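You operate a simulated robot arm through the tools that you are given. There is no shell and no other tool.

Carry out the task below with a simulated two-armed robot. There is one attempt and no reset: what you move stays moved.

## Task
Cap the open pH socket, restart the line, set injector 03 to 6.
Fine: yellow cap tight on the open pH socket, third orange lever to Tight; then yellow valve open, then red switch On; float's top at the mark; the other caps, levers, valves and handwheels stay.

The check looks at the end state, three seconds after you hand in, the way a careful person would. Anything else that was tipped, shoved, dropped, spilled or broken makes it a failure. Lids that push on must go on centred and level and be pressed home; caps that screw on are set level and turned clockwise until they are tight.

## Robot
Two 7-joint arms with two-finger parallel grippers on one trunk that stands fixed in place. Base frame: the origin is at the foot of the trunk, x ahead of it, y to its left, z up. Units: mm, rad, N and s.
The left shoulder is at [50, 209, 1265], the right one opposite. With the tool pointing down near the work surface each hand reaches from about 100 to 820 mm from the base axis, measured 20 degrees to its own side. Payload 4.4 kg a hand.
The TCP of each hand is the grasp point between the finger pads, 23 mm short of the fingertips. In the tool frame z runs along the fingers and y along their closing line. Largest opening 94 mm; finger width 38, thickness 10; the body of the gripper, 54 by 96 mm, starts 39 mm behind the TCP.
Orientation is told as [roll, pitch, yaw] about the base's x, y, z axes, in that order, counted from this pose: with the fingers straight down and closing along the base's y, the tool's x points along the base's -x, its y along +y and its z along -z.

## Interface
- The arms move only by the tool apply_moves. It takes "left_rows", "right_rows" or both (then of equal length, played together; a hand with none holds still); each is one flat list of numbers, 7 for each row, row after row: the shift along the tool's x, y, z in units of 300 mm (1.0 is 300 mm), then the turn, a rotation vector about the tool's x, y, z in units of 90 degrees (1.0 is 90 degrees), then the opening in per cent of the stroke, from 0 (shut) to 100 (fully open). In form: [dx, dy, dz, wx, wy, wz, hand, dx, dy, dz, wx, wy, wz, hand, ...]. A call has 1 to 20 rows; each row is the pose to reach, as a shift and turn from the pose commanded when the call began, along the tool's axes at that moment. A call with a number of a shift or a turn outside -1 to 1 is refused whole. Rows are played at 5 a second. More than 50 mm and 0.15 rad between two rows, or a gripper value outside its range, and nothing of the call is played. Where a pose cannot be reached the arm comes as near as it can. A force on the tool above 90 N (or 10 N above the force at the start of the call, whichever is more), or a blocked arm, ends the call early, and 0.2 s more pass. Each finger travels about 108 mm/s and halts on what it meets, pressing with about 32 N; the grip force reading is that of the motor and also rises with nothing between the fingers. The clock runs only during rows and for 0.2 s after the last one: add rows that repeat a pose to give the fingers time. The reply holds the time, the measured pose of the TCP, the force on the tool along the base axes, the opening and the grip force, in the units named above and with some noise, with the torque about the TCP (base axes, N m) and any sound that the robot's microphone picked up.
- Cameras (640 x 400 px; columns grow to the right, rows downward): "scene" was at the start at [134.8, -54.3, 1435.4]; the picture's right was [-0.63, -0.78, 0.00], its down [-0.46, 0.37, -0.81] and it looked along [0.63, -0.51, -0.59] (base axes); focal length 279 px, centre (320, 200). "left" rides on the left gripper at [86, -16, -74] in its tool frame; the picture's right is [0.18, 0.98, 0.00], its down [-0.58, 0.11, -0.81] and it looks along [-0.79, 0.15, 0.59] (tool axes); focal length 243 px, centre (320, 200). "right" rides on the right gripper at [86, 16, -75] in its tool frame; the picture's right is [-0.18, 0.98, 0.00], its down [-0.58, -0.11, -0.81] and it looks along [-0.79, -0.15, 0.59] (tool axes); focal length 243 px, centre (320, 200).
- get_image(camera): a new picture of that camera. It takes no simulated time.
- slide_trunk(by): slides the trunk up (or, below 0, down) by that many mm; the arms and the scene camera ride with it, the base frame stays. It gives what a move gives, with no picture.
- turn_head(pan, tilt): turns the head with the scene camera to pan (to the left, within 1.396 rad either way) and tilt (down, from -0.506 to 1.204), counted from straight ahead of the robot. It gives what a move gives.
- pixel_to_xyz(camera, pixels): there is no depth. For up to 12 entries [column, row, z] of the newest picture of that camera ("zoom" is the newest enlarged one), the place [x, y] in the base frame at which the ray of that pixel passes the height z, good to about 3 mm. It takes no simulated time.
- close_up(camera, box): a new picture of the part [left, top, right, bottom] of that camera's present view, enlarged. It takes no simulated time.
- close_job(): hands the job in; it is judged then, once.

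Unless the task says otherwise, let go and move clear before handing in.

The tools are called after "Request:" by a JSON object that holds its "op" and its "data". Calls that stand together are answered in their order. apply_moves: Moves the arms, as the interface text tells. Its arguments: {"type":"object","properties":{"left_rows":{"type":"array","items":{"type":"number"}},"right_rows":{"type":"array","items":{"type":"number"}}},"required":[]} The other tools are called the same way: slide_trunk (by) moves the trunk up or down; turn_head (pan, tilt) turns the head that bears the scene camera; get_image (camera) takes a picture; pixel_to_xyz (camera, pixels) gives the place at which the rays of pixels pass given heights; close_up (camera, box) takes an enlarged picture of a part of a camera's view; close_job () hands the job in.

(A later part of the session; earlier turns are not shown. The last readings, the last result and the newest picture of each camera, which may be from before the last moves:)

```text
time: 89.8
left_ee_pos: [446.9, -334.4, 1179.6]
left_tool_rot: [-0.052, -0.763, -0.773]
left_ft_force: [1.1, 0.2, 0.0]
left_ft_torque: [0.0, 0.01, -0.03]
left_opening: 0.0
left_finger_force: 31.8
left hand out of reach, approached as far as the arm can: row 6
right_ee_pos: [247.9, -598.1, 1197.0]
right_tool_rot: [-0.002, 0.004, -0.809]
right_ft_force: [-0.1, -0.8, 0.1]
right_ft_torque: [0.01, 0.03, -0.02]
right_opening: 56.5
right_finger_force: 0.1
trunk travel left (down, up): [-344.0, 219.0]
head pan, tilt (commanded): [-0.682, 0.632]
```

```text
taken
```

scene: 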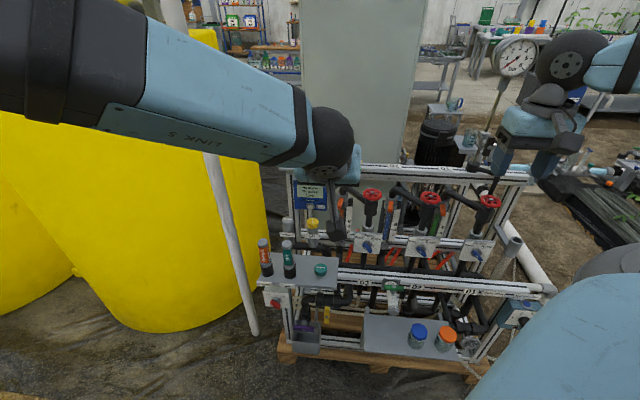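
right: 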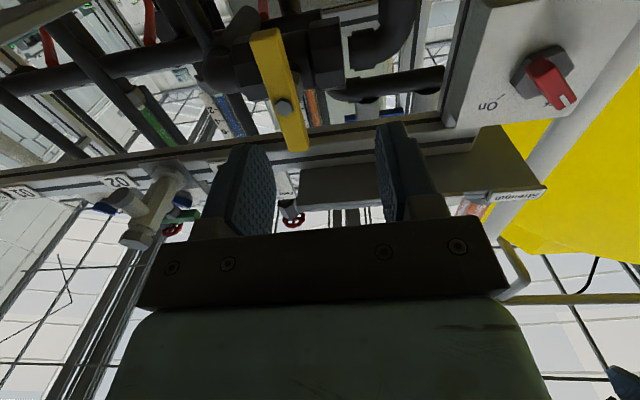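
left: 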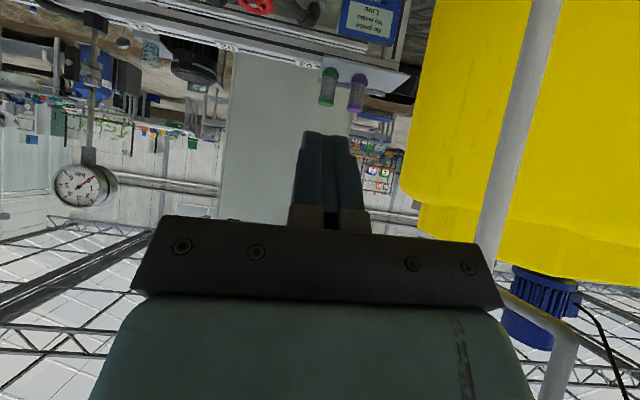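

The left hand is in position at (447,-334,1180), fingers closed. Lowering the trunk fully so it can reach the valve.

Request:
{"op": "slide_trunk", "data": {"by": -340}}

Request:
{"op": "get_image", "data": {"camera": "scene"}}

Request:
{"op": "get_image", "data": {"camera": "left"}}

```text
time: 93.1
left_ee_pos: [445.3, -333.0, 838.9]
left_tool_rot: [-0.052, -0.766, -0.773]
left_ft_force: [0.3, -0.3, 0.4]
left_ft_torque: [0.01, 0.01, 0.04]
left_opening: 0.0
left_finger_force: 31.9
right_ee_pos: [247.1, -595.2, 858.7]
right_tool_rot: [-0.004, -0.001, -0.812]
right_ft_force: [-0.4, 0.0, -0.7]
right_ft_torque: [0.0, 0.02, 0.03]
right_opening: 56.3
right_finger_force: 0.1
trunk travel left (down, up): [-4.0, 559.0]
head pan, tilt (commanded): [-0.682, 0.632]
```

```text
taken
```

scene: 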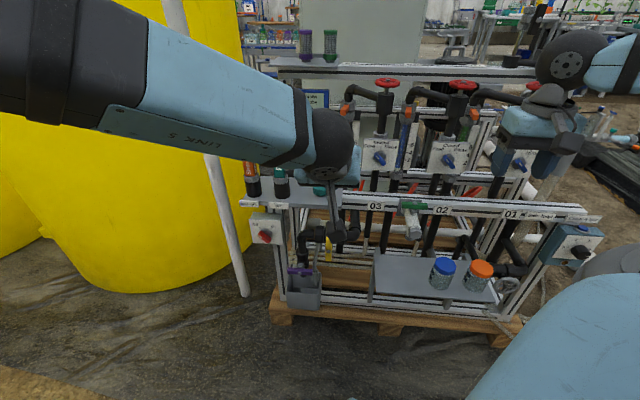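

```text
taken
```

left: 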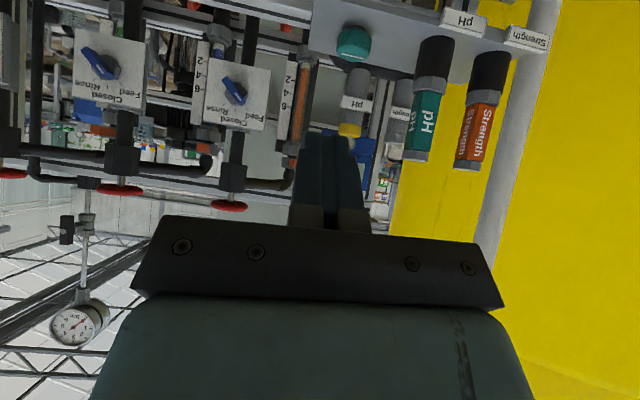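

I'll descend straight down in front of the valve to z≈560 (well in front of the skid at F≈-550).

Request:
{"op": "apply_moves", "data": {"left_rows": [0.092, 0, 0.096, 0, 0, 0, 0, 0.185, 0, 0.192, 0, 0, 0, 0, 0.277, 0, 0.288, 0, 0, 0, 0, 0.37, 0, 0.384, 0, 0, 0, 0, 0.462, 0, 0.48, 0, 0, 0, 0, 0.555, 0, 0.576, 0, 0, 0, 0, 0.647, 0, 0.672, 0, 0, 0, 0, 0.647, 0, 0.672, 0, 0, 0, 0]}}

Request:
{"op": "get_image", "data": {"camera": "left"}}

Request:
{"op": "get_image", "data": {"camera": "scene"}}

```text
time: 94.9
left_ee_pos: [428.3, -342.0, 552.4]
left_tool_rot: [-0.045, -0.757, -0.792]
left_ft_force: [-0.3, 0.4, 0.2]
left_ft_torque: [0.01, 0.05, 0.03]
left_opening: 0.0
left_finger_force: 32.2
right_ee_pos: [247.1, -594.6, 859.2]
right_tool_rot: [-0.006, 0.001, -0.811]
right_ft_force: [-0.4, 0.4, 0.8]
right_ft_torque: [-0.01, -0.01, 0.02]
right_opening: 56.3
right_finger_force: 0.0
trunk travel left (down, up): [-4.0, 559.0]
head pan, tilt (commanded): [-0.682, 0.632]
```

```text
taken
```

left: 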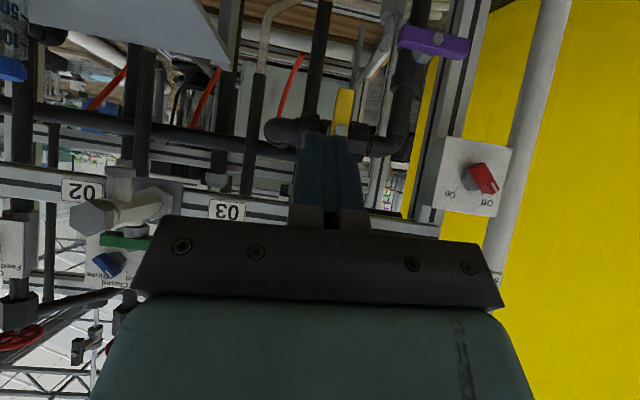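

```text
taken
```

scene: 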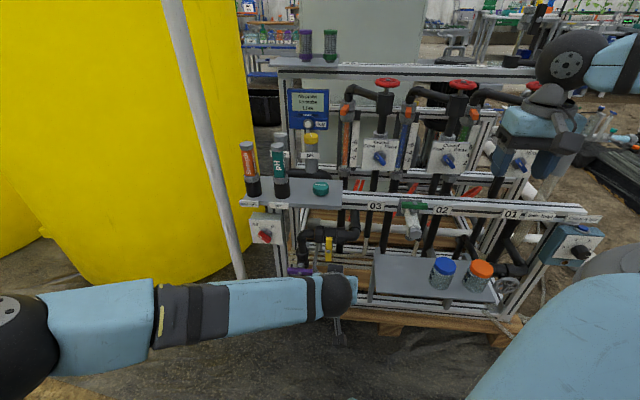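

Now both cameras see the yellow handle: scene at about (328,248), left at (343,110). I'll zoom on both to fix its exact position.

Request:
{"op": "close_up", "data": {"camera": "scene", "box": [308, 230, 348, 255]}}

Request:
{"op": "close_up", "data": {"camera": "left", "box": [250, 30, 442, 150]}}

Request:
{"op": "close_up", "data": {"camera": "scene", "box": [240, 210, 304, 250]}}

```text
16.00 times, centred on (328, 242) of scene
```

zoom: 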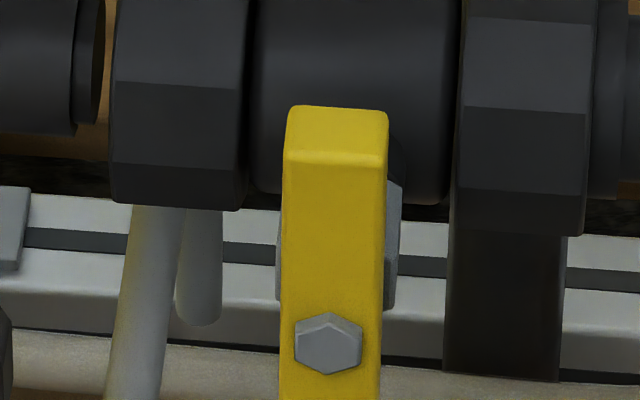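

```text
3.33 times, centred on (346, 90) of left
```

zoom: 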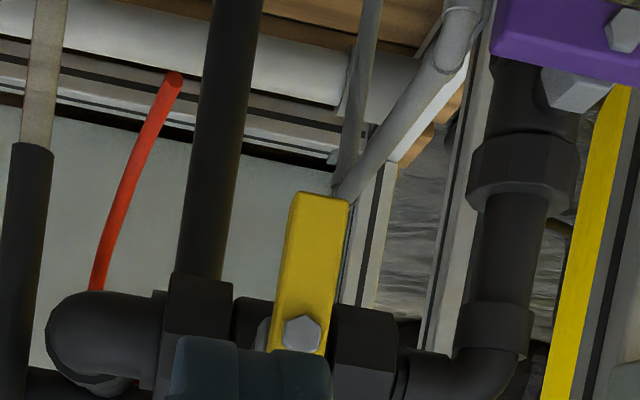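

```text
10.00 times, centred on (272, 230) of scene
```

zoom: 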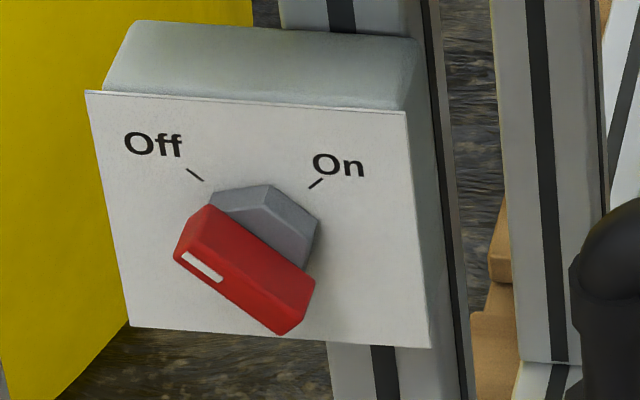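

I'll triangulate the nut and the bar's lower end using the left camera as well.

Request:
{"op": "pixel_to_xyz", "data": {"camera": "left", "pixels": [[340.6, 130.5, 497], [340.6, 130.5, 490], [346, 89.1, 449], [346, 89.1, 442]]}}

Request:
{"op": "pixel_to_xyz", "data": {"camera": "scene", "pixels": [[328.5, 251.4, 497], [328.5, 251.4, 490], [329.06, 239.7, 545], [329.06, 239.7, 540], [329.06, 236.75, 545]]}}

Request:
{"op": "close_up", "data": {"camera": "scene", "box": [308, 240, 348, 265]}}

```text
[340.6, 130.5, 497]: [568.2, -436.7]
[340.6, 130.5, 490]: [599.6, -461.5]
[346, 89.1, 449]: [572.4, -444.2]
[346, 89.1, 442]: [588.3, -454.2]
```

```text
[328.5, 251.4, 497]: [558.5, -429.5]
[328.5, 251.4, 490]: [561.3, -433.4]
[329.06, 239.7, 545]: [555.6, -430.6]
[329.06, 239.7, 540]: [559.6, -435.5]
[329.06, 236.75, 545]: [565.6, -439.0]
```

```text
16.00 times, centred on (328, 252) of scene
```

zoom: 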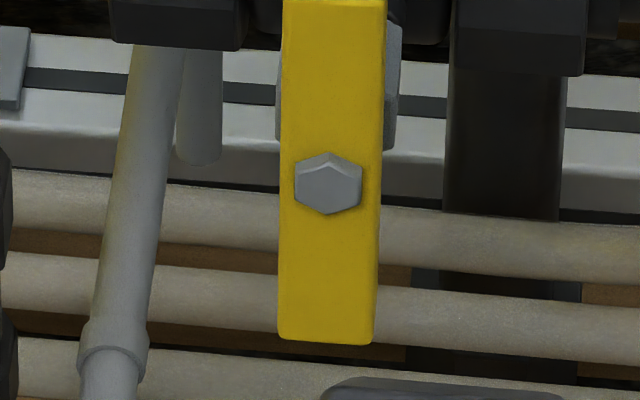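

The handle spans about z 452–542 with its pivot at (557,-428,499), front face about 5 mm behind the nut's. I'll pitch the left hand closer to horizontal so the closed fingertips can push the handle's end squarely.

Request:
{"op": "apply_moves", "data": {"left_rows": [0, 0, 0, 0, -0.083, 0, 0, 0, 0, 0, 0, -0.167, 0, 0, 0, 0, 0, 0, -0.25, 0, 0, 0, 0, 0, 0, -0.333, 0, 0, 0, 0, 0, 0, -0.333, 0, 0]}}

Request:
{"op": "get_image", "data": {"camera": "scene"}}

Request:
{"op": "get_image", "data": {"camera": "left"}}

```text
time: 96.1
left_ee_pos: [436.0, -339.6, 570.8]
left_tool_rot: [-0.053, -0.998, -0.775]
left_ft_force: [1.2, -0.6, 0.6]
left_ft_torque: [0.0, -0.03, 0.0]
left_opening: 0.2
left_finger_force: 32.9
left hand out of reach, approached as far as the arm can: row 2, 3, 4, 5
right_ee_pos: [246.9, -595.4, 859.4]
right_tool_rot: [-0.004, 0.0, -0.811]
right_ft_force: [0.7, 0.8, 0.6]
right_ft_torque: [-0.01, 0.01, -0.05]
right_opening: 56.7
right_finger_force: 0.0
trunk travel left (down, up): [-4.0, 559.0]
head pan, tilt (commanded): [-0.682, 0.632]
```

```text
taken
```

scene: 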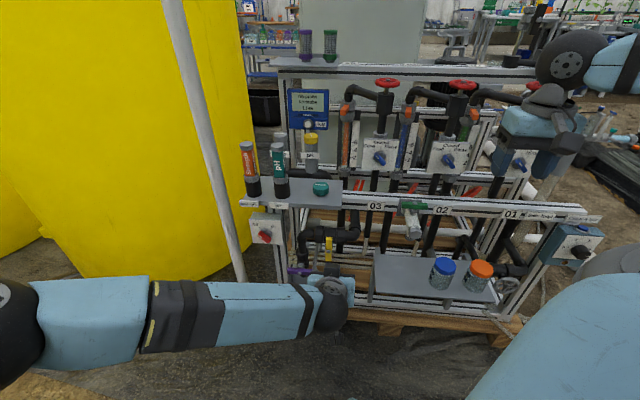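

```text
taken
```

left: 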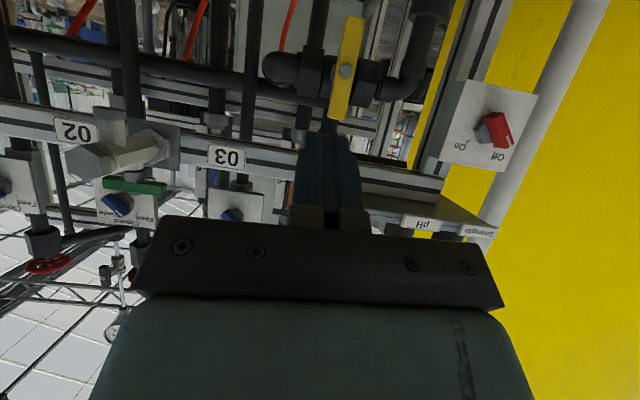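

The wrist limits pitch at about 57°, which is still fine for pushing. I'll advance to just in front of the handle's upper right side (tip about 12 mm short of it) and check alignment.

Request:
{"op": "apply_moves", "data": {"left_rows": [-0.022, -0.004, 0.091, 0, 0, 0, 0, -0.044, -0.009, 0.182, 0, 0, 0, 0, -0.066, -0.013, 0.273, 0, 0, 0, 0, -0.0877, -0.017, 0.364, 0, 0, 0, 0, -0.0877, -0.017, 0.364, 0, 0, 0, 0]}}

Request:
{"op": "get_image", "data": {"camera": "left"}}

Request:
{"op": "close_up", "data": {"camera": "scene", "box": [292, 220, 372, 270]}}

```text
time: 97.3
left_ee_pos: [504.2, -378.6, 556.6]
left_tool_rot: [-0.055, -0.992, -0.772]
left_ft_force: [0.1, -0.5, -0.9]
left_ft_torque: [0.0, -0.02, -0.02]
left_opening: 0.0
left_finger_force: 32.3
left hand out of reach, approached as far as the arm can: row 2, 3, 4, 5
right_ee_pos: [246.4, -594.4, 859.0]
right_tool_rot: [-0.005, -0.001, -0.813]
right_ft_force: [0.6, 0.7, -0.5]
right_ft_torque: [-0.01, 0.02, 0.02]
right_opening: 56.5
right_finger_force: 0.2
trunk travel left (down, up): [-4.0, 559.0]
head pan, tilt (commanded): [-0.682, 0.632]
```

```text
taken
```

left: 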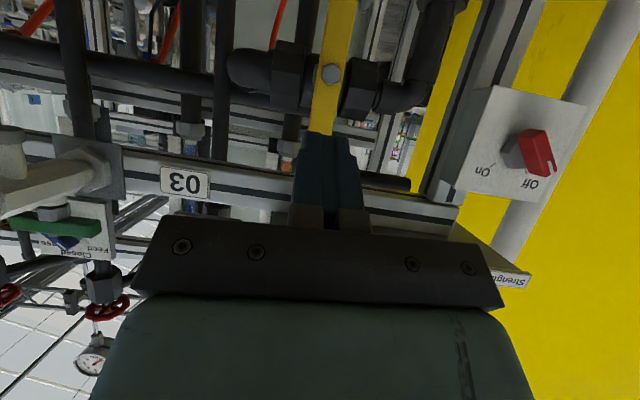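

```text
8.00 times, centred on (332, 245) of scene
```

zoom: 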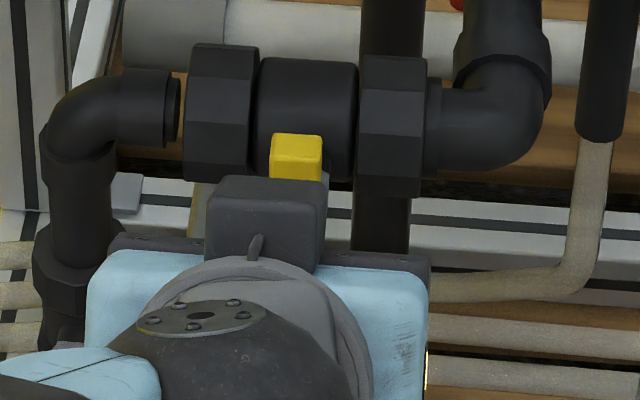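

The wrist limit again kept the hand a bit short. A flatter-down tilt (~45°) is reachable here and still lets the fingertip corner engage the bar, so I'll pitch back 11° and move to the handle's right side.

Request:
{"op": "apply_moves", "data": {"left_rows": [0.0, -0.03, 0.0, 0, 0.04, 0, 0, 0.0, -0.06, 0.02, 0, 0.08, 0, 0, 0.005, -0.0867, 0.06, 0, 0.122, 0, 0, 0.013, -0.0867, 0.132, 0, 0.122, 0, 0, 0.013, -0.0867, 0.132, 0, 0.122, 0, 0]}}

Request:
{"op": "get_image", "data": {"camera": "left"}}

Request:
{"op": "close_up", "data": {"camera": "scene", "box": [292, 220, 372, 270]}}

```text
time: 98.7
left_ee_pos: [496.2, -359.8, 499.7]
left_tool_rot: [-0.019, -0.788, -0.783]
left_ft_force: [-0.3, -0.3, -0.4]
left_ft_torque: [0.01, 0.02, 0.02]
left_opening: 0.0
left_finger_force: 32.0
left hand out of reach, approached as far as the arm can: row 2, 3, 4, 5
right_ee_pos: [247.0, -595.9, 857.8]
right_tool_rot: [-0.005, 0.002, -0.812]
right_ft_force: [-0.2, -0.1, 0.7]
right_ft_torque: [0.01, 0.03, -0.01]
right_opening: 56.5
right_finger_force: 0.1
trunk travel left (down, up): [-4.0, 559.0]
head pan, tilt (commanded): [-0.682, 0.632]
stopped in row 5 (left hand): the arm was blocked; the commanded pose is now the measured one
```

```text
taken
```

left: 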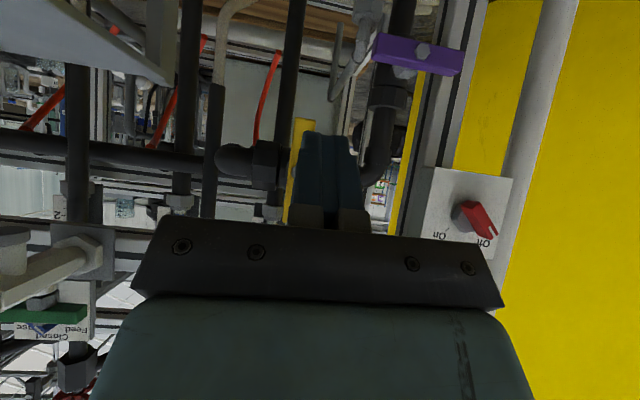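

```text
8.00 times, centred on (332, 245) of scene
```

zoom: 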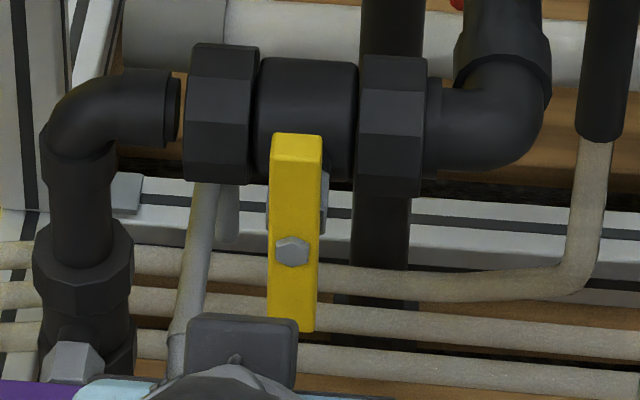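

The left arm reports it was blocked and drifted to (496,-360,500). I'll look at the whole scene before doing anything else.

Request:
{"op": "get_image", "data": {"camera": "scene"}}

Request:
{"op": "turn_head", "data": {"pan": -0.3, "tilt": 1.1}}

Request:
{"op": "get_image", "data": {"camera": "scene"}}

```text
taken
```

scene: 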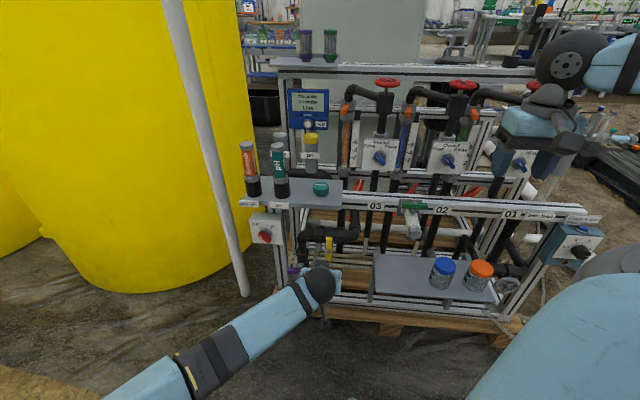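

```text
time: 99.6
left_ee_pos: [494.4, -359.3, 499.3]
left_tool_rot: [-0.02, -0.786, -0.782]
left_ft_force: [0.8, -0.6, 0.0]
left_ft_torque: [0.0, 0.01, 0.0]
left_opening: 0.0
left_finger_force: 31.9
right_ee_pos: [246.2, -594.4, 858.5]
right_tool_rot: [-0.002, 0.001, -0.812]
right_ft_force: [-1.4, 0.2, -0.6]
right_ft_torque: [0.0, 0.02, 0.01]
right_opening: 56.2
right_finger_force: 0.0
trunk travel left (down, up): [-4.0, 559.0]
head pan, tilt (commanded): [-0.3, 1.1]
```

```text
taken
```

scene: 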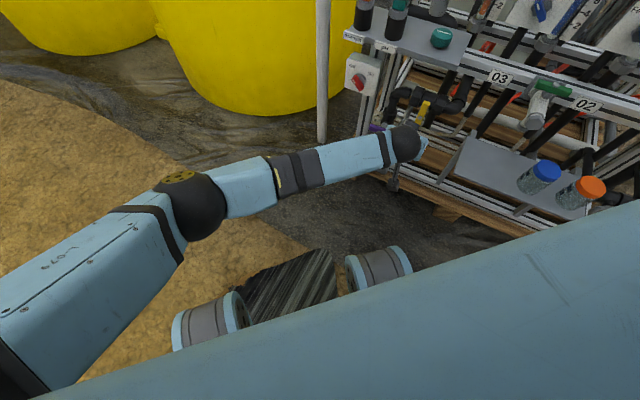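

Nothing is touching; the elbow just swung to a new configuration. From here I'll try the same approach point again in small steps.

Request:
{"op": "apply_moves", "data": {"left_rows": [0, -0.055, 0, 0, 0, 0, 0, 0, -0.11, 0, 0, 0, 0, 0, -0.05, -0.11, -0.02, 0, 0, 0, 0, -0.11, -0.11, 0.01, 0, 0, 0, 0, -0.193, -0.11, 0.047, 0, 0, 0, 0]}}

Request:
{"op": "get_image", "data": {"camera": "left"}}

Request:
{"op": "get_image", "data": {"camera": "scene"}}

```text
time: 101.0
left_ee_pos: [503.5, -349.3, 502.4]
left_tool_rot: [0.02, -0.774, -0.781]
left_ft_force: [0.5, -0.1, 0.1]
left_ft_torque: [-0.04, -0.03, 0.01]
left_opening: 0.0
left_finger_force: 31.5
left hand out of reach, approached as far as the arm can: row 2, 3, 4, 5
right_ee_pos: [247.8, -595.5, 858.4]
right_tool_rot: [-0.003, 0.002, -0.811]
right_ft_force: [-0.5, 0.0, -0.6]
right_ft_torque: [-0.02, -0.05, 0.0]
right_opening: 56.6
right_finger_force: 0.1
trunk travel left (down, up): [-4.0, 559.0]
head pan, tilt (commanded): [-0.3, 1.1]
stopped in row 5 (left hand): the arm was blocked; the commanded pose is now the measured one
```

```text
taken
```

left: 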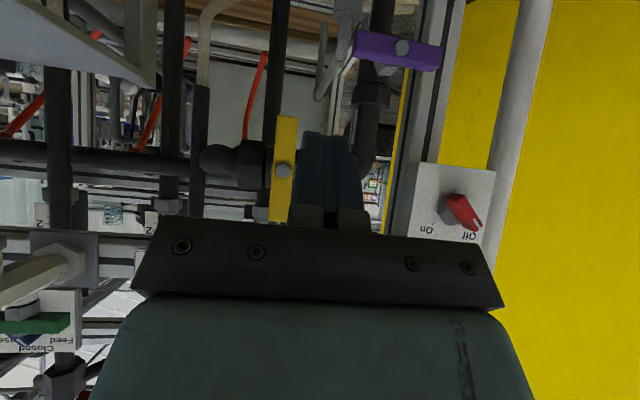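

```text
taken
```

scene: 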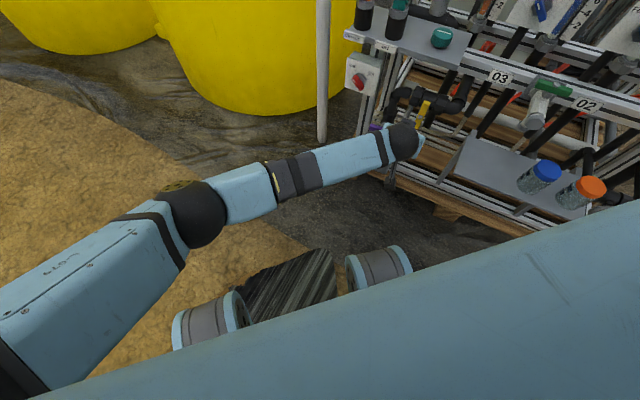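

The left arm keeps running into its own joint limits here. I'll retract it, raise the trunk to a more comfortable height, and use the right arm with a 45° tilt instead.

Request:
{"op": "slide_trunk", "data": {"by": 190}}

Request:
{"op": "apply_moves", "data": {"left_rows": [0.028, 0.062, -0.098, 0, 0, 0, 0, 0.057, 0.124, -0.197, 0, 0, 0, 0, 0.085, 0.186, -0.295, 0, 0, 0, 0, 0.113, 0.247, -0.393, 0, 0, 0, 0, 0.141, 0.309, -0.491, 0, 0, 0, 0, 0.17, 0.371, -0.59, 0, 0, 0, 0, 0.198, 0.433, -0.688, 0, 0, 0, 0]}}

Request:
{"op": "turn_head", "data": {"pan": -0.682, "tilt": 0.75}}

Request:
{"op": "get_image", "data": {"camera": "scene"}}

```text
time: 103.1
left_ee_pos: [501.9, -350.9, 689.0]
left_tool_rot: [0.017, -0.771, -0.779]
left_ft_force: [0.2, 0.0, 0.6]
left_ft_torque: [0.02, 0.0, -0.01]
left_opening: 0.0
left_finger_force: 32.5
right_ee_pos: [245.6, -595.3, 1047.7]
right_tool_rot: [-0.003, 0.001, -0.811]
right_ft_force: [-0.3, -1.7, -0.4]
right_ft_torque: [-0.01, 0.0, -0.01]
right_opening: 56.1
right_finger_force: 0.1
trunk travel left (down, up): [-194.0, 369.0]
head pan, tilt (commanded): [-0.3, 1.1]
```

```text
time: 104.7
left_ee_pos: [453.2, -130.5, 799.3]
left_tool_rot: [0.011, -0.776, -0.78]
left_ft_force: [0.5, 0.7, 0.4]
left_ft_torque: [-0.01, 0.01, -0.04]
left_opening: 0.1
left_finger_force: 32.1
right_ee_pos: [247.9, -593.8, 1048.2]
right_tool_rot: [-0.004, 0.001, -0.809]
right_ft_force: [0.7, 0.5, 0.6]
right_ft_torque: [-0.03, -0.01, 0.01]
right_opening: 56.1
right_finger_force: 0.3
trunk travel left (down, up): [-194.0, 369.0]
head pan, tilt (commanded): [-0.3, 1.1]
```

```text
time: 105.6
left_ee_pos: [452.8, -131.4, 799.3]
left_tool_rot: [0.013, -0.775, -0.781]
left_ft_force: [-0.4, 0.4, -0.4]
left_ft_torque: [-0.01, 0.01, -0.01]
left_opening: 0.3
left_finger_force: 32.7
right_ee_pos: [247.0, -595.0, 1048.4]
right_tool_rot: [-0.005, 0.001, -0.812]
right_ft_force: [0.8, 0.4, -0.4]
right_ft_torque: [0.01, 0.01, -0.01]
right_opening: 56.4
right_finger_force: 0.0
trunk travel left (down, up): [-194.0, 369.0]
head pan, tilt (commanded): [-0.682, 0.75]
```

```text
taken
```

scene: 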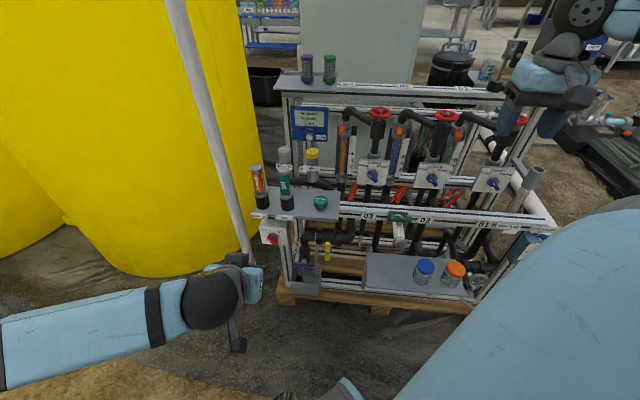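

I'll tuck the left hand further back, and swing the right hand (fingers closed, tilting to 45°) to above the valve's front.

Request:
{"op": "apply_moves", "data": {"left_rows": [0.023, 0.034, -0.053, 0, 0, 0, 0, 0.046, 0.069, -0.105, 0, 0, 0, 0, 0.07, 0.103, -0.158, 0, 0, 0, 0, 0.093, 0.138, -0.211, 0, 0, 0, 0, 0.116, 0.172, -0.264, 0, 0, 0, 0, 0.14, 0.207, -0.316, 0, 0, 0, 0, 0.163, 0.241, -0.369, 0, 0, 0, 0, 0.186, 0.276, -0.422, 0, 0, 0, 0], "right_rows": [0.015, 0.123, 0, 0, -0.0625, 0, 30, 0.029, 0.246, 0, 0, -0.125, 0, 0, 0.044, 0.369, 0, 0, -0.1875, 0, 0, 0.059, 0.492, 0, 0, -0.25, 0, 0, 0.073, 0.614, 0, 0, -0.3125, 0, 0, 0.088, 0.737, 0, 0, -0.375, 0, 0, 0.103, 0.86, 0, 0, -0.4375, 0, 0, 0.117, 0.983, 0, 0, -0.5, 0, 0]}}

Request:
{"op": "get_image", "data": {"camera": "scene"}}

```text
time: 107.4
left_ee_pos: [419.8, 16.9, 851.9]
left_tool_rot: [0.01, -0.776, -0.782]
left_ft_force: [1.2, -0.1, -0.9]
left_ft_torque: [-0.02, 0.03, 0.01]
left_opening: 0.0
left_finger_force: 31.9
right_ee_pos: [436.9, -366.4, 1040.2]
right_tool_rot: [-0.022, -0.776, -0.798]
right_ft_force: [1.4, -0.3, 9.6]
right_ft_torque: [0.34, 0.34, 0.0]
right_opening: 0.2
right_finger_force: 32.3
trunk travel left (down, up): [-194.0, 369.0]
head pan, tilt (commanded): [-0.682, 0.75]
```

```text
taken
```

scene: 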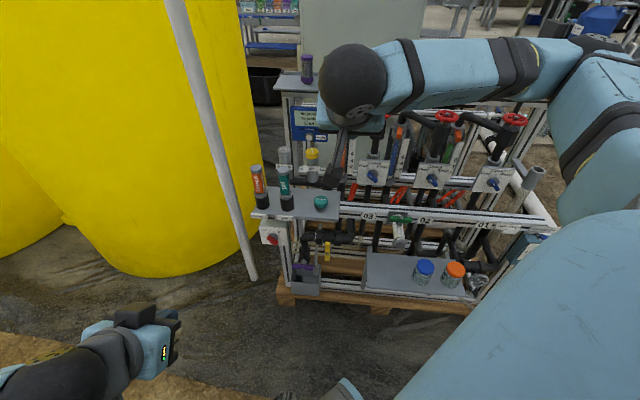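

The right hand is over the spot. I'll raise the trunk 100 mm (so the arm works less folded) and then lower the hand in front of the valve in two stages.

Request:
{"op": "slide_trunk", "data": {"by": 100}}

Request:
{"op": "apply_moves", "data": {"right_rows": [0.084, 0.0, 0.086, 0, 0, 0, 0, 0.169, 0.0, 0.172, 0, 0, 0, 0, 0.253, 0.0, 0.258, 0, 0, 0, 0, 0.337, 0.0, 0.345, 0, 0, 0, 0, 0.422, 0, 0.431, 0, 0, 0, 0, 0.506, 0, 0.517, 0, 0, 0, 0, 0.59, 0, 0.603, 0, 0, 0, 0, 0.674, 0, 0.689, 0, 0, 0, 0, 0.674, 0, 0.689, 0, 0, 0, 0]}}

Request:
{"op": "get_image", "data": {"camera": "scene"}}

```text
time: 108.7
left_ee_pos: [418.4, 16.4, 952.0]
left_tool_rot: [0.012, -0.775, -0.778]
left_ft_force: [-0.7, -0.2, 0.5]
left_ft_torque: [0.02, 0.01, -0.02]
left_opening: 0.0
left_finger_force: 31.8
right_ee_pos: [436.6, -367.0, 1146.1]
right_tool_rot: [-0.007, -0.786, -0.806]
right_ft_force: [0.4, 0.2, -0.9]
right_ft_torque: [0.03, 0.0, 0.04]
right_opening: 0.2
right_finger_force: 31.9
trunk travel left (down, up): [-294.0, 269.0]
head pan, tilt (commanded): [-0.682, 0.75]
```

```text
time: 110.7
left_ee_pos: [418.3, 16.9, 951.9]
left_tool_rot: [0.014, -0.775, -0.781]
left_ft_force: [-0.9, 0.0, -0.4]
left_ft_torque: [0.0, 0.0, -0.03]
left_opening: 0.1
left_finger_force: 32.3
right_ee_pos: [440.3, -372.9, 855.0]
right_tool_rot: [-0.004, -0.786, -0.808]
right_ft_force: [0.0, 0.3, 0.0]
right_ft_torque: [0.02, 0.02, 0.01]
right_opening: 0.2
right_finger_force: 32.8
trunk travel left (down, up): [-294.0, 269.0]
head pan, tilt (commanded): [-0.682, 0.75]
```

```text
taken
```

scene: 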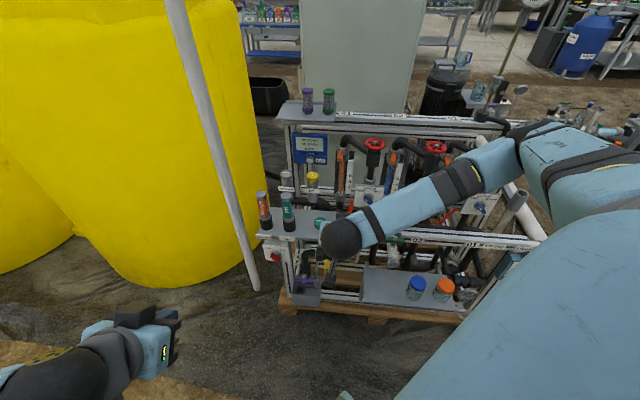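

No reach problems this time. Continue down to about z≈555.

Request:
{"op": "apply_moves", "data": {"right_rows": [0.087, 0.005, 0.089, 0, 0, 0, 0, 0.174, 0.01, 0.178, 0, 0, 0, 0, 0.262, 0.015, 0.267, 0, 0, 0, 0, 0.349, 0.02, 0.356, 0, 0, 0, 0, 0.436, 0.025, 0.445, 0, 0, 0, 0, 0.523, 0.03, 0.534, 0, 0, 0, 0, 0.61, 0.035, 0.623, 0, 0, 0, 0, 0.698, 0.04, 0.712, 0, 0, 0, 0, 0.698, 0.04, 0.712, 0, 0, 0, 0]}}

Request:
{"op": "get_image", "data": {"camera": "scene"}}

Request:
{"op": "get_image", "data": {"camera": "right"}}

```text
time: 112.7
left_ee_pos: [418.4, 16.2, 951.2]
left_tool_rot: [0.012, -0.774, -0.782]
left_ft_force: [0.7, 0.7, -0.1]
left_ft_torque: [0.02, -0.01, 0.01]
left_opening: 0.1
left_finger_force: 32.0
right_ee_pos: [450.1, -364.3, 559.2]
right_tool_rot: [-0.005, -0.785, -0.807]
right_ft_force: [-0.2, 0.4, 0.2]
right_ft_torque: [-0.01, 0.01, -0.03]
right_opening: 0.0
right_finger_force: 31.8
trunk travel left (down, up): [-294.0, 269.0]
head pan, tilt (commanded): [-0.682, 0.75]
```

```text
taken
```

scene: 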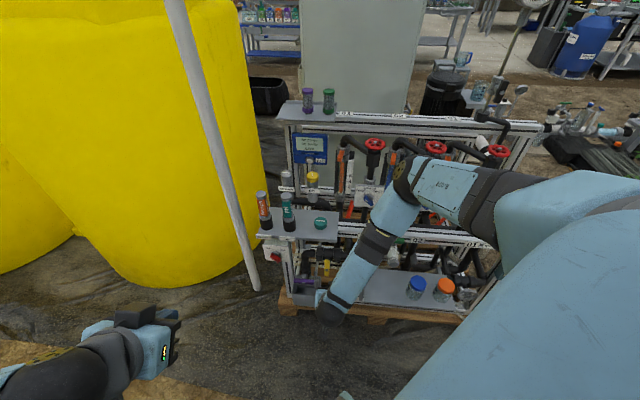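

```text
taken
```

right: 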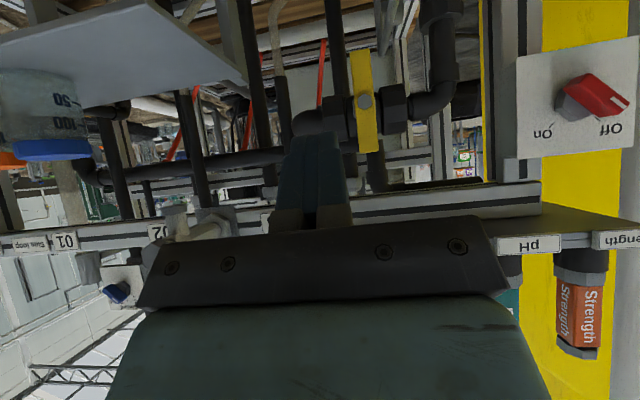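

The right arm reaches this area comfortably. The right view shows the handle at (363,100), nut at (364,101). I'll advance to just in front of the handle, on its right side near the top end.

Request:
{"op": "apply_moves", "data": {"right_rows": [-0.033, 0.003, 0.066, 0, 0, 0, 0, -0.066, 0.007, 0.132, 0, 0, 0, 0, -0.099, 0.01, 0.198, 0, 0, 0, 0, -0.132, 0.0133, 0.264, 0, 0, 0, 0, -0.132, 0.0133, 0.264, 0, 0, 0, 0]}}

Request:
{"op": "get_image", "data": {"camera": "right"}}

Request:
{"op": "close_up", "data": {"camera": "scene", "box": [292, 235, 388, 295]}}

```text
time: 113.9
left_ee_pos: [420.2, 16.6, 951.0]
left_tool_rot: [0.012, -0.776, -0.782]
left_ft_force: [0.6, -0.6, -0.4]
left_ft_torque: [0.02, -0.03, -0.05]
left_opening: 0.0
left_finger_force: 32.0
right_ee_pos: [510.8, -423.3, 529.8]
right_tool_rot: [-0.006, -0.786, -0.807]
right_ft_force: [0.0, 0.4, 0.0]
right_ft_torque: [-0.02, 0.03, 0.02]
right_opening: 0.0
right_finger_force: 32.1
trunk travel left (down, up): [-294.0, 269.0]
head pan, tilt (commanded): [-0.682, 0.75]
```

```text
taken
```

right: 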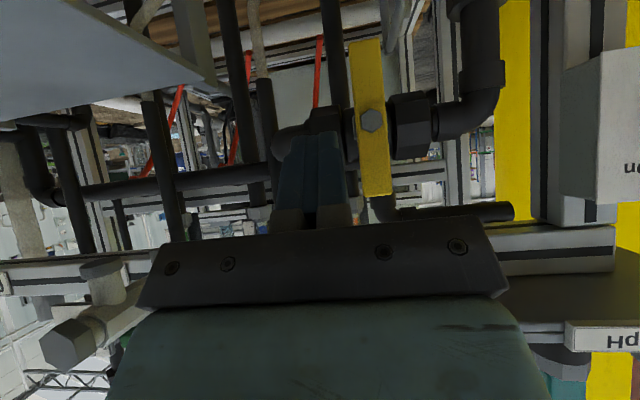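

```text
6.67 times, centred on (340, 265) of scene
```

zoom: 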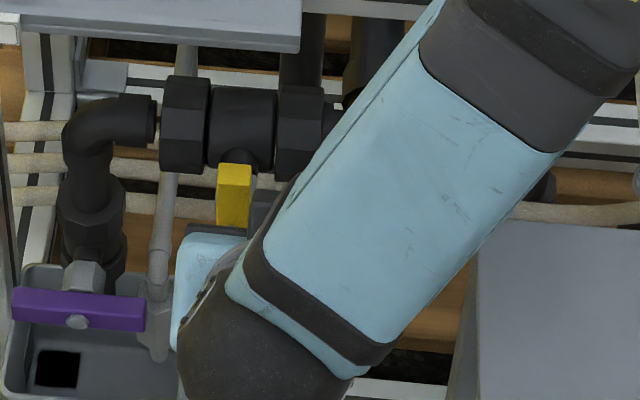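

Geometry checks out (nut seen at (372,120), predicted (370,117)). I'll push in beside the handle and start moving left against its upper end, watching the force.

Request:
{"op": "apply_moves", "data": {"right_rows": [-0.028, 0.0017, 0.028, 0, 0, 0, 0, -0.0566, 0.0017, 0.0566, 0, 0, 0, 0, -0.0617, 0.0345, 0.0517, 0, 0, 0, 0, -0.073, 0.054, 0.0403, 0, 0, 0, 0, -0.073, 0.054, 0.0403, 0, 0, 0, 0]}}

Request:
{"op": "get_image", "data": {"camera": "right"}}

Request:
{"op": "close_up", "data": {"camera": "scene", "box": [292, 235, 388, 295]}}

```text
time: 115.1
left_ee_pos: [419.5, 17.1, 951.2]
left_tool_rot: [0.012, -0.776, -0.78]
left_ft_force: [-0.5, 0.1, 0.4]
left_ft_torque: [0.04, 0.0, 0.01]
left_opening: 0.0
left_finger_force: 31.9
right_ee_pos: [537.1, -430.2, 537.2]
right_tool_rot: [-0.007, -0.785, -0.806]
right_ft_force: [-3.6, -1.2, -2.5]
right_ft_torque: [-0.03, 0.11, -0.06]
right_opening: 0.0
right_finger_force: 32.0
trunk travel left (down, up): [-294.0, 269.0]
head pan, tilt (commanded): [-0.682, 0.75]
```

```text
taken
```

right: 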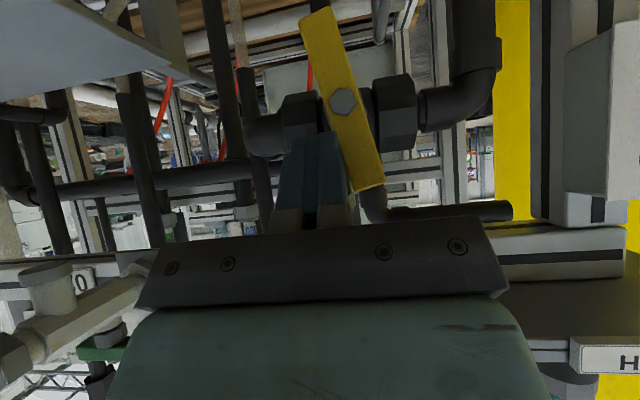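

```text
6.67 times, centred on (340, 265) of scene
```

zoom: 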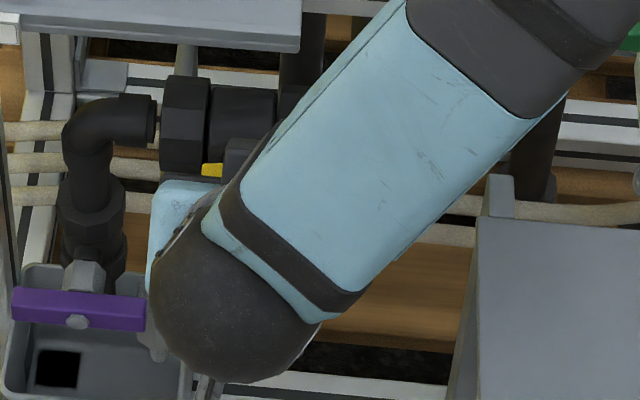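

The handle is turning easily anticlockwise (now tilted about 20°, only ~4 N). I'll continue round the arc to horizontal and press slightly past to seat it against its stop.

Request:
{"op": "apply_moves", "data": {"right_rows": [-0.0078, 0.0263, -0.0078, 0, 0, 0, 0, -0.0097, 0.0577, -0.0097, 0, 0, 0, 0, -0.004, 0.0913, -0.004, 0, 0, 0, 0, 0.0101, 0.1223, 0.0101, 0, 0, 0, 0, 0.0316, 0.146, 0.0316, 0, 0, 0, 0, 0.0448, 0.146, 0.0448, 0, 0, 0, 0]}}

Request:
{"op": "get_image", "data": {"camera": "right"}}

Request:
{"op": "close_up", "data": {"camera": "scene", "box": [292, 235, 388, 295]}}

```text
time: 116.5
left_ee_pos: [413.3, 20.2, 956.1]
left_tool_rot: [0.016, -0.783, -0.781]
left_ft_force: [-0.8, 0.7, -0.9]
left_ft_torque: [0.0, -0.04, 0.02]
left_opening: 0.0
left_finger_force: 32.0
right_ee_pos: [567.8, -400.1, 526.8]
right_tool_rot: [-0.008, -0.798, -0.811]
right_ft_force: [-42.2, 6.7, 63.9]
right_ft_torque: [-0.41, 0.24, -0.11]
right_opening: 0.1
right_finger_force: 31.9
trunk travel left (down, up): [-294.0, 269.0]
head pan, tilt (commanded): [-0.682, 0.75]
stopped in row 6 (right hand): the force on the tool passed its limit at 96 N (the readings are from after the stop); the commanded pose is now the measured one
```

```text
taken
```

right: 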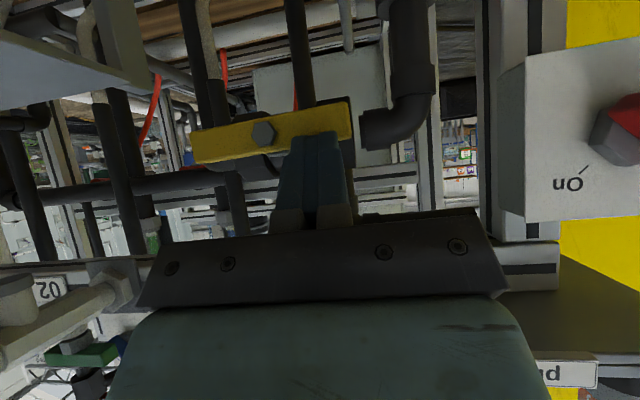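

```text
6.67 times, centred on (340, 265) of scene
```

zoom: 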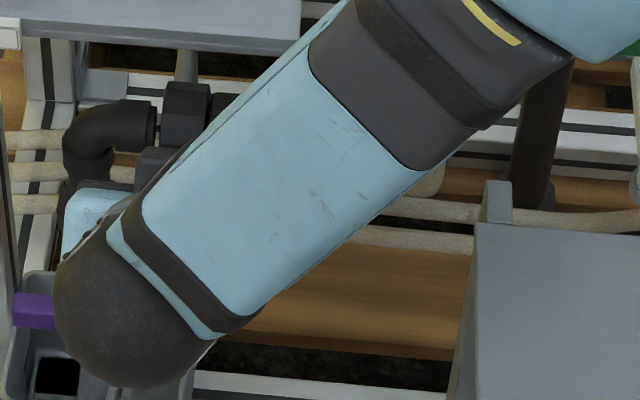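

The handle is now horizontal, in line with the pipe, and met its stop firmly (96 N). I'll ease off upward, then back straight out and check it.

Request:
{"op": "apply_moves", "data": {"right_rows": [-0.014, 0, -0.014, 0, 0, 0, 0, -0.025, 0, -0.025, 0, 0, 0, 0, 0.06, 0, -0.11, 0, 0, 0, 0, 0.15, 0, -0.2, 0, 0, 0, 0, 0.24, 0, -0.29, 0, 0, 0, 0, 0.3, 0, -0.35, 0, 0, 0, 0]}}

Request:
{"op": "get_image", "data": {"camera": "right"}}

Request:
{"op": "get_image", "data": {"camera": "scene"}}

Request:
{"op": "close_up", "data": {"camera": "right", "box": [230, 40, 454, 180]}}

```text
time: 117.9
left_ee_pos: [418.2, 16.8, 951.5]
left_tool_rot: [0.013, -0.774, -0.78]
left_ft_force: [0.0, 0.1, 0.1]
left_ft_torque: [0.0, 0.01, -0.01]
left_opening: 0.1
left_finger_force: 32.1
right_ee_pos: [475.1, -301.9, 530.5]
right_tool_rot: [-0.01, -0.789, -0.808]
right_ft_force: [-0.2, -0.1, 0.3]
right_ft_torque: [0.01, -0.02, 0.02]
right_opening: 0.1
right_finger_force: 32.1
trunk travel left (down, up): [-294.0, 269.0]
head pan, tilt (commanded): [-0.682, 0.75]
```

```text
taken
```

right: 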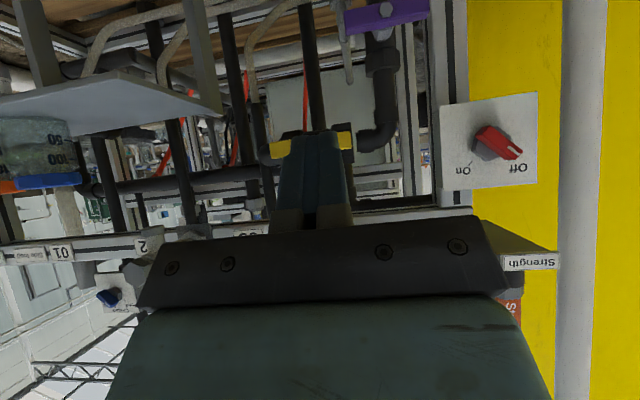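

```text
taken
```

scene: 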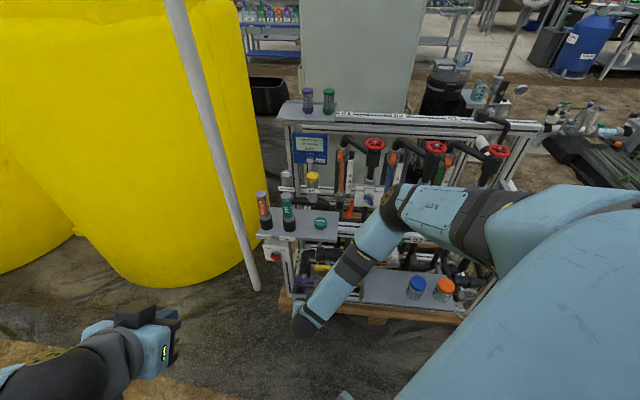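

```text
2.86 times, centred on (342, 110) of right
```

zoom: 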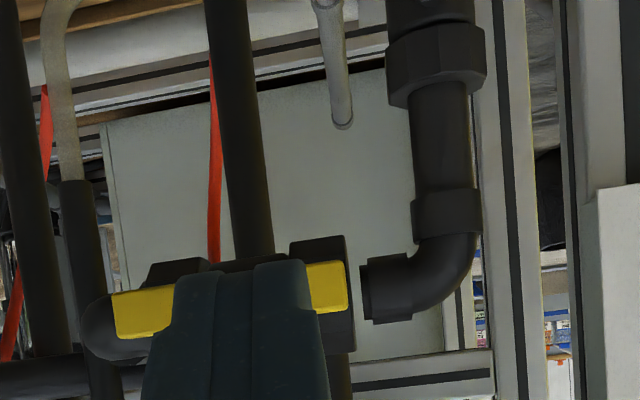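

The handle lies along the pipe: valve open. Now the red switch: I'll zoom on it from both cameras to locate the knob accurately.

Request:
{"op": "close_up", "data": {"camera": "right", "box": [435, 85, 547, 195]}}

Request:
{"op": "close_up", "data": {"camera": "scene", "box": [254, 240, 294, 265]}}

Request:
{"op": "pixel_to_xyz", "data": {"camera": "right", "pixels": [[495, 143, 530], [495, 143, 515], [495, 143, 500]]}}

```text
3.64 times, centred on (491, 140) of right
```

zoom: 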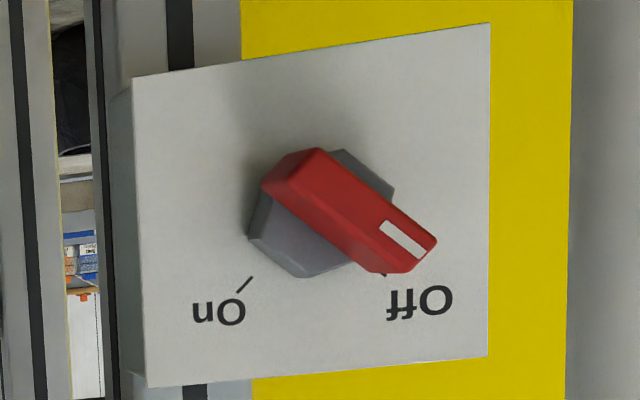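

```text
16.00 times, centred on (274, 252) of scene
```

zoom: 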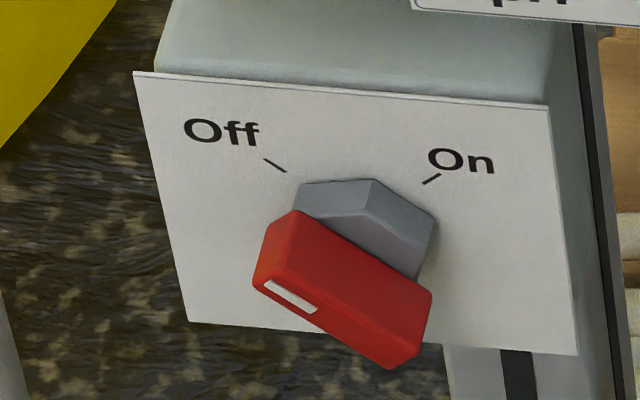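

```text
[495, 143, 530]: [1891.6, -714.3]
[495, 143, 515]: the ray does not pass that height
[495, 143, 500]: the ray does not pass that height
```

Request:
{"op": "pixel_to_xyz", "data": {"camera": "scene", "pixels": [[275.4, 258.1, 524], [275.4, 258.1, 534], [271.3, 259.0, 524], [279.4, 260.0, 524], [262.6, 244.6, 560], [288.3, 246.6, 560]]}}

Request:
{"op": "pixel_to_xyz", "data": {"camera": "right", "pixels": [[499.2, 142.7, 540], [491, 143.6, 540], [454, 116, 500], [454, 160, 540]]}}

```text
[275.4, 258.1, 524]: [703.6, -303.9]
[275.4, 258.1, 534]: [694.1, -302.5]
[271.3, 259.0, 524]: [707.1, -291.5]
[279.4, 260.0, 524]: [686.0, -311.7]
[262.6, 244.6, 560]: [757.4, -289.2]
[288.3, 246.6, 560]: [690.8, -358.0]
```

```text
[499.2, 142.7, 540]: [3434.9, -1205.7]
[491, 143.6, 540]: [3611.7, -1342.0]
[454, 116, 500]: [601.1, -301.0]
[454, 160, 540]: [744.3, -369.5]
```

The knob's bar is centred at about (702,-305,524), pointing up-left to Off. I'll lower the trunk 100 mm (raising the hand to compensate) so the arm isn't overstretched, then move left to beside the switch.

Request:
{"op": "apply_moves", "data": {"right_rows": [-0.08, 0.06, -0.08, 0, 0, 0, 0, -0.16, 0.12, -0.16, 0, 0, 0, 0, -0.236, 0.18, -0.236, 0, 0, 0, 0]}}

Request:
{"op": "slide_trunk", "data": {"by": -100}}

Request:
{"op": "apply_moves", "data": {"right_rows": [0, 0.12, 0, 0, 0, 0, 0, 0, 0.24, 0, 0, 0, 0, 0, 0, 0.36, 0, 0, 0, 0, 0, 0, 0.467, 0, 0, 0, 0, 0, -0.07, 0.467, 0.085, 0, 0, 0, 0, -0.14, 0.467, 0.166, 0, 0, 0, 0, -0.14, 0.467, 0.166, 0, 0, 0, 0]}}

Request:
{"op": "get_image", "data": {"camera": "right"}}

Request:
{"op": "get_image", "data": {"camera": "scene"}}

```text
time: 118.7
left_ee_pos: [418.6, 15.8, 952.6]
left_tool_rot: [0.012, -0.776, -0.78]
left_ft_force: [-0.6, 0.3, 0.2]
left_ft_torque: [-0.02, 0.01, 0.0]
left_opening: 0.1
left_finger_force: 31.6
right_ee_pos: [515.5, -262.6, 629.7]
right_tool_rot: [-0.011, -0.791, -0.809]
right_ft_force: [0.3, -0.3, -0.8]
right_ft_torque: [0.01, 0.01, -0.01]
right_opening: 0.0
right_finger_force: 32.4
trunk travel left (down, up): [-294.0, 269.0]
head pan, tilt (commanded): [-0.682, 0.75]
```

```text
time: 120.0
left_ee_pos: [418.6, 16.3, 852.0]
left_tool_rot: [0.014, -0.777, -0.784]
left_ft_force: [-0.4, 0.3, 0.9]
left_ft_torque: [-0.02, -0.03, -0.02]
left_opening: 0.0
left_finger_force: 32.7
right_ee_pos: [514.1, -265.1, 529.2]
right_tool_rot: [-0.011, -0.79, -0.809]
right_ft_force: [0.5, -0.8, 0.4]
right_ft_torque: [-0.01, 0.02, 0.02]
right_opening: 0.0
right_finger_force: 31.7
trunk travel left (down, up): [-194.0, 369.0]
head pan, tilt (commanded): [-0.682, 0.75]
```

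```text
time: 121.7
left_ee_pos: [419.9, 16.2, 851.3]
left_tool_rot: [0.012, -0.775, -0.782]
left_ft_force: [-0.3, -0.5, -0.3]
left_ft_torque: [-0.01, 0.0, -0.02]
left_opening: 0.0
left_finger_force: 32.3
right_ee_pos: [661.2, -216.2, 521.6]
right_tool_rot: [-0.011, -0.788, -0.809]
right_ft_force: [0.5, 0.3, 0.2]
right_ft_torque: [0.01, -0.02, 0.0]
right_opening: 0.3
right_finger_force: 31.8
trunk travel left (down, up): [-194.0, 369.0]
head pan, tilt (commanded): [-0.682, 0.75]
```

```text
taken
```

right: 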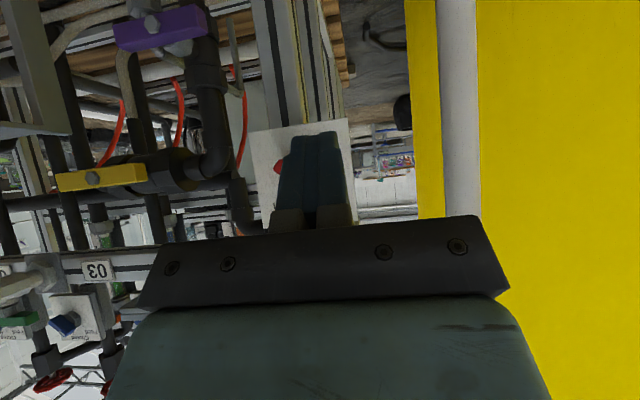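

```text
taken
```

scene: 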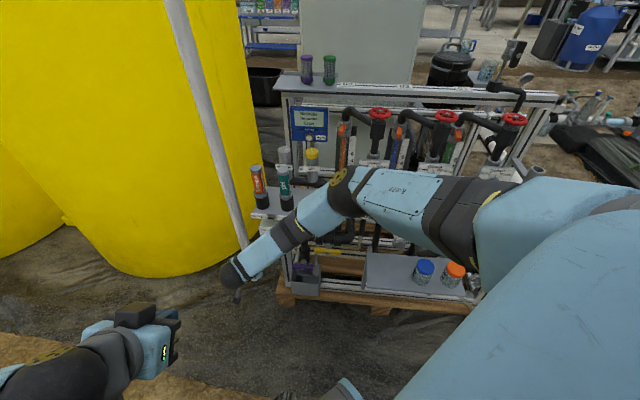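

The hand sits left of the knob (its red lower end visible at (279,165), as predicted). I'll move straight in on the knob's left side.

Request:
{"op": "apply_moves", "data": {"right_rows": [-0.04, 0.01, 0.04, 0, 0, 0, 0, -0.08, 0.02, 0.08, 0, 0, 0, 0, -0.12, 0.02, 0.12, 0, 0, 0, 0, -0.155, 0.02, 0.155, 0, 0, 0, 0, -0.155, 0.02, 0.155, 0, 0, 0, 0]}}

Request:
{"op": "get_image", "data": {"camera": "right"}}

Request:
{"op": "close_up", "data": {"camera": "right", "box": [180, 60, 404, 200]}}

```text
time: 122.8
left_ee_pos: [419.5, 16.5, 851.7]
left_tool_rot: [0.015, -0.775, -0.78]
left_ft_force: [-0.3, -0.2, -0.7]
left_ft_torque: [0.0, -0.01, 0.02]
left_opening: 0.1
left_finger_force: 31.9
right_ee_pos: [710.7, -258.9, 521.6]
right_tool_rot: [-0.011, -0.788, -0.808]
right_ft_force: [-0.2, 0.7, -0.6]
right_ft_torque: [0.02, 0.01, 0.01]
right_opening: 0.0
right_finger_force: 31.6
trunk travel left (down, up): [-194.0, 369.0]
head pan, tilt (commanded): [-0.682, 0.75]
```

```text
taken
```

right: 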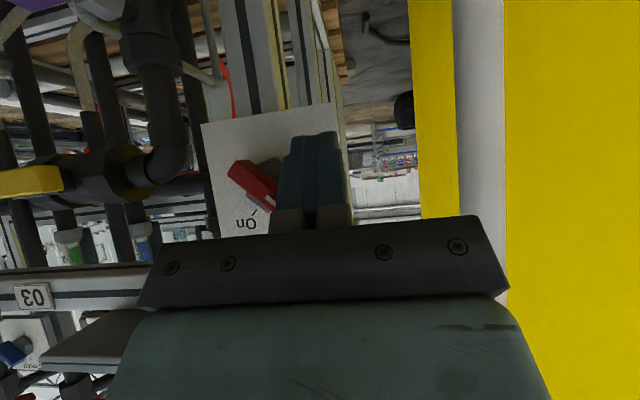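

```text
2.86 times, centred on (292, 130) of right
```

zoom: 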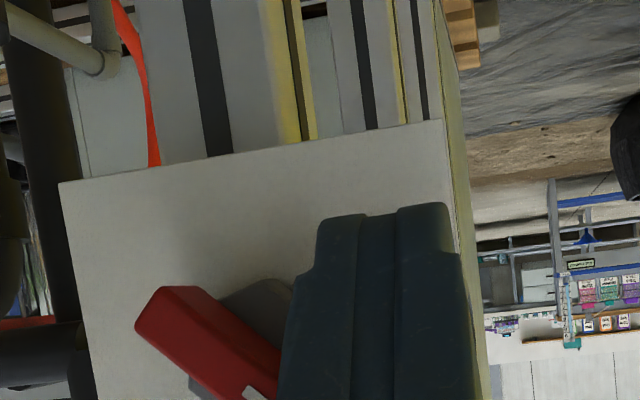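

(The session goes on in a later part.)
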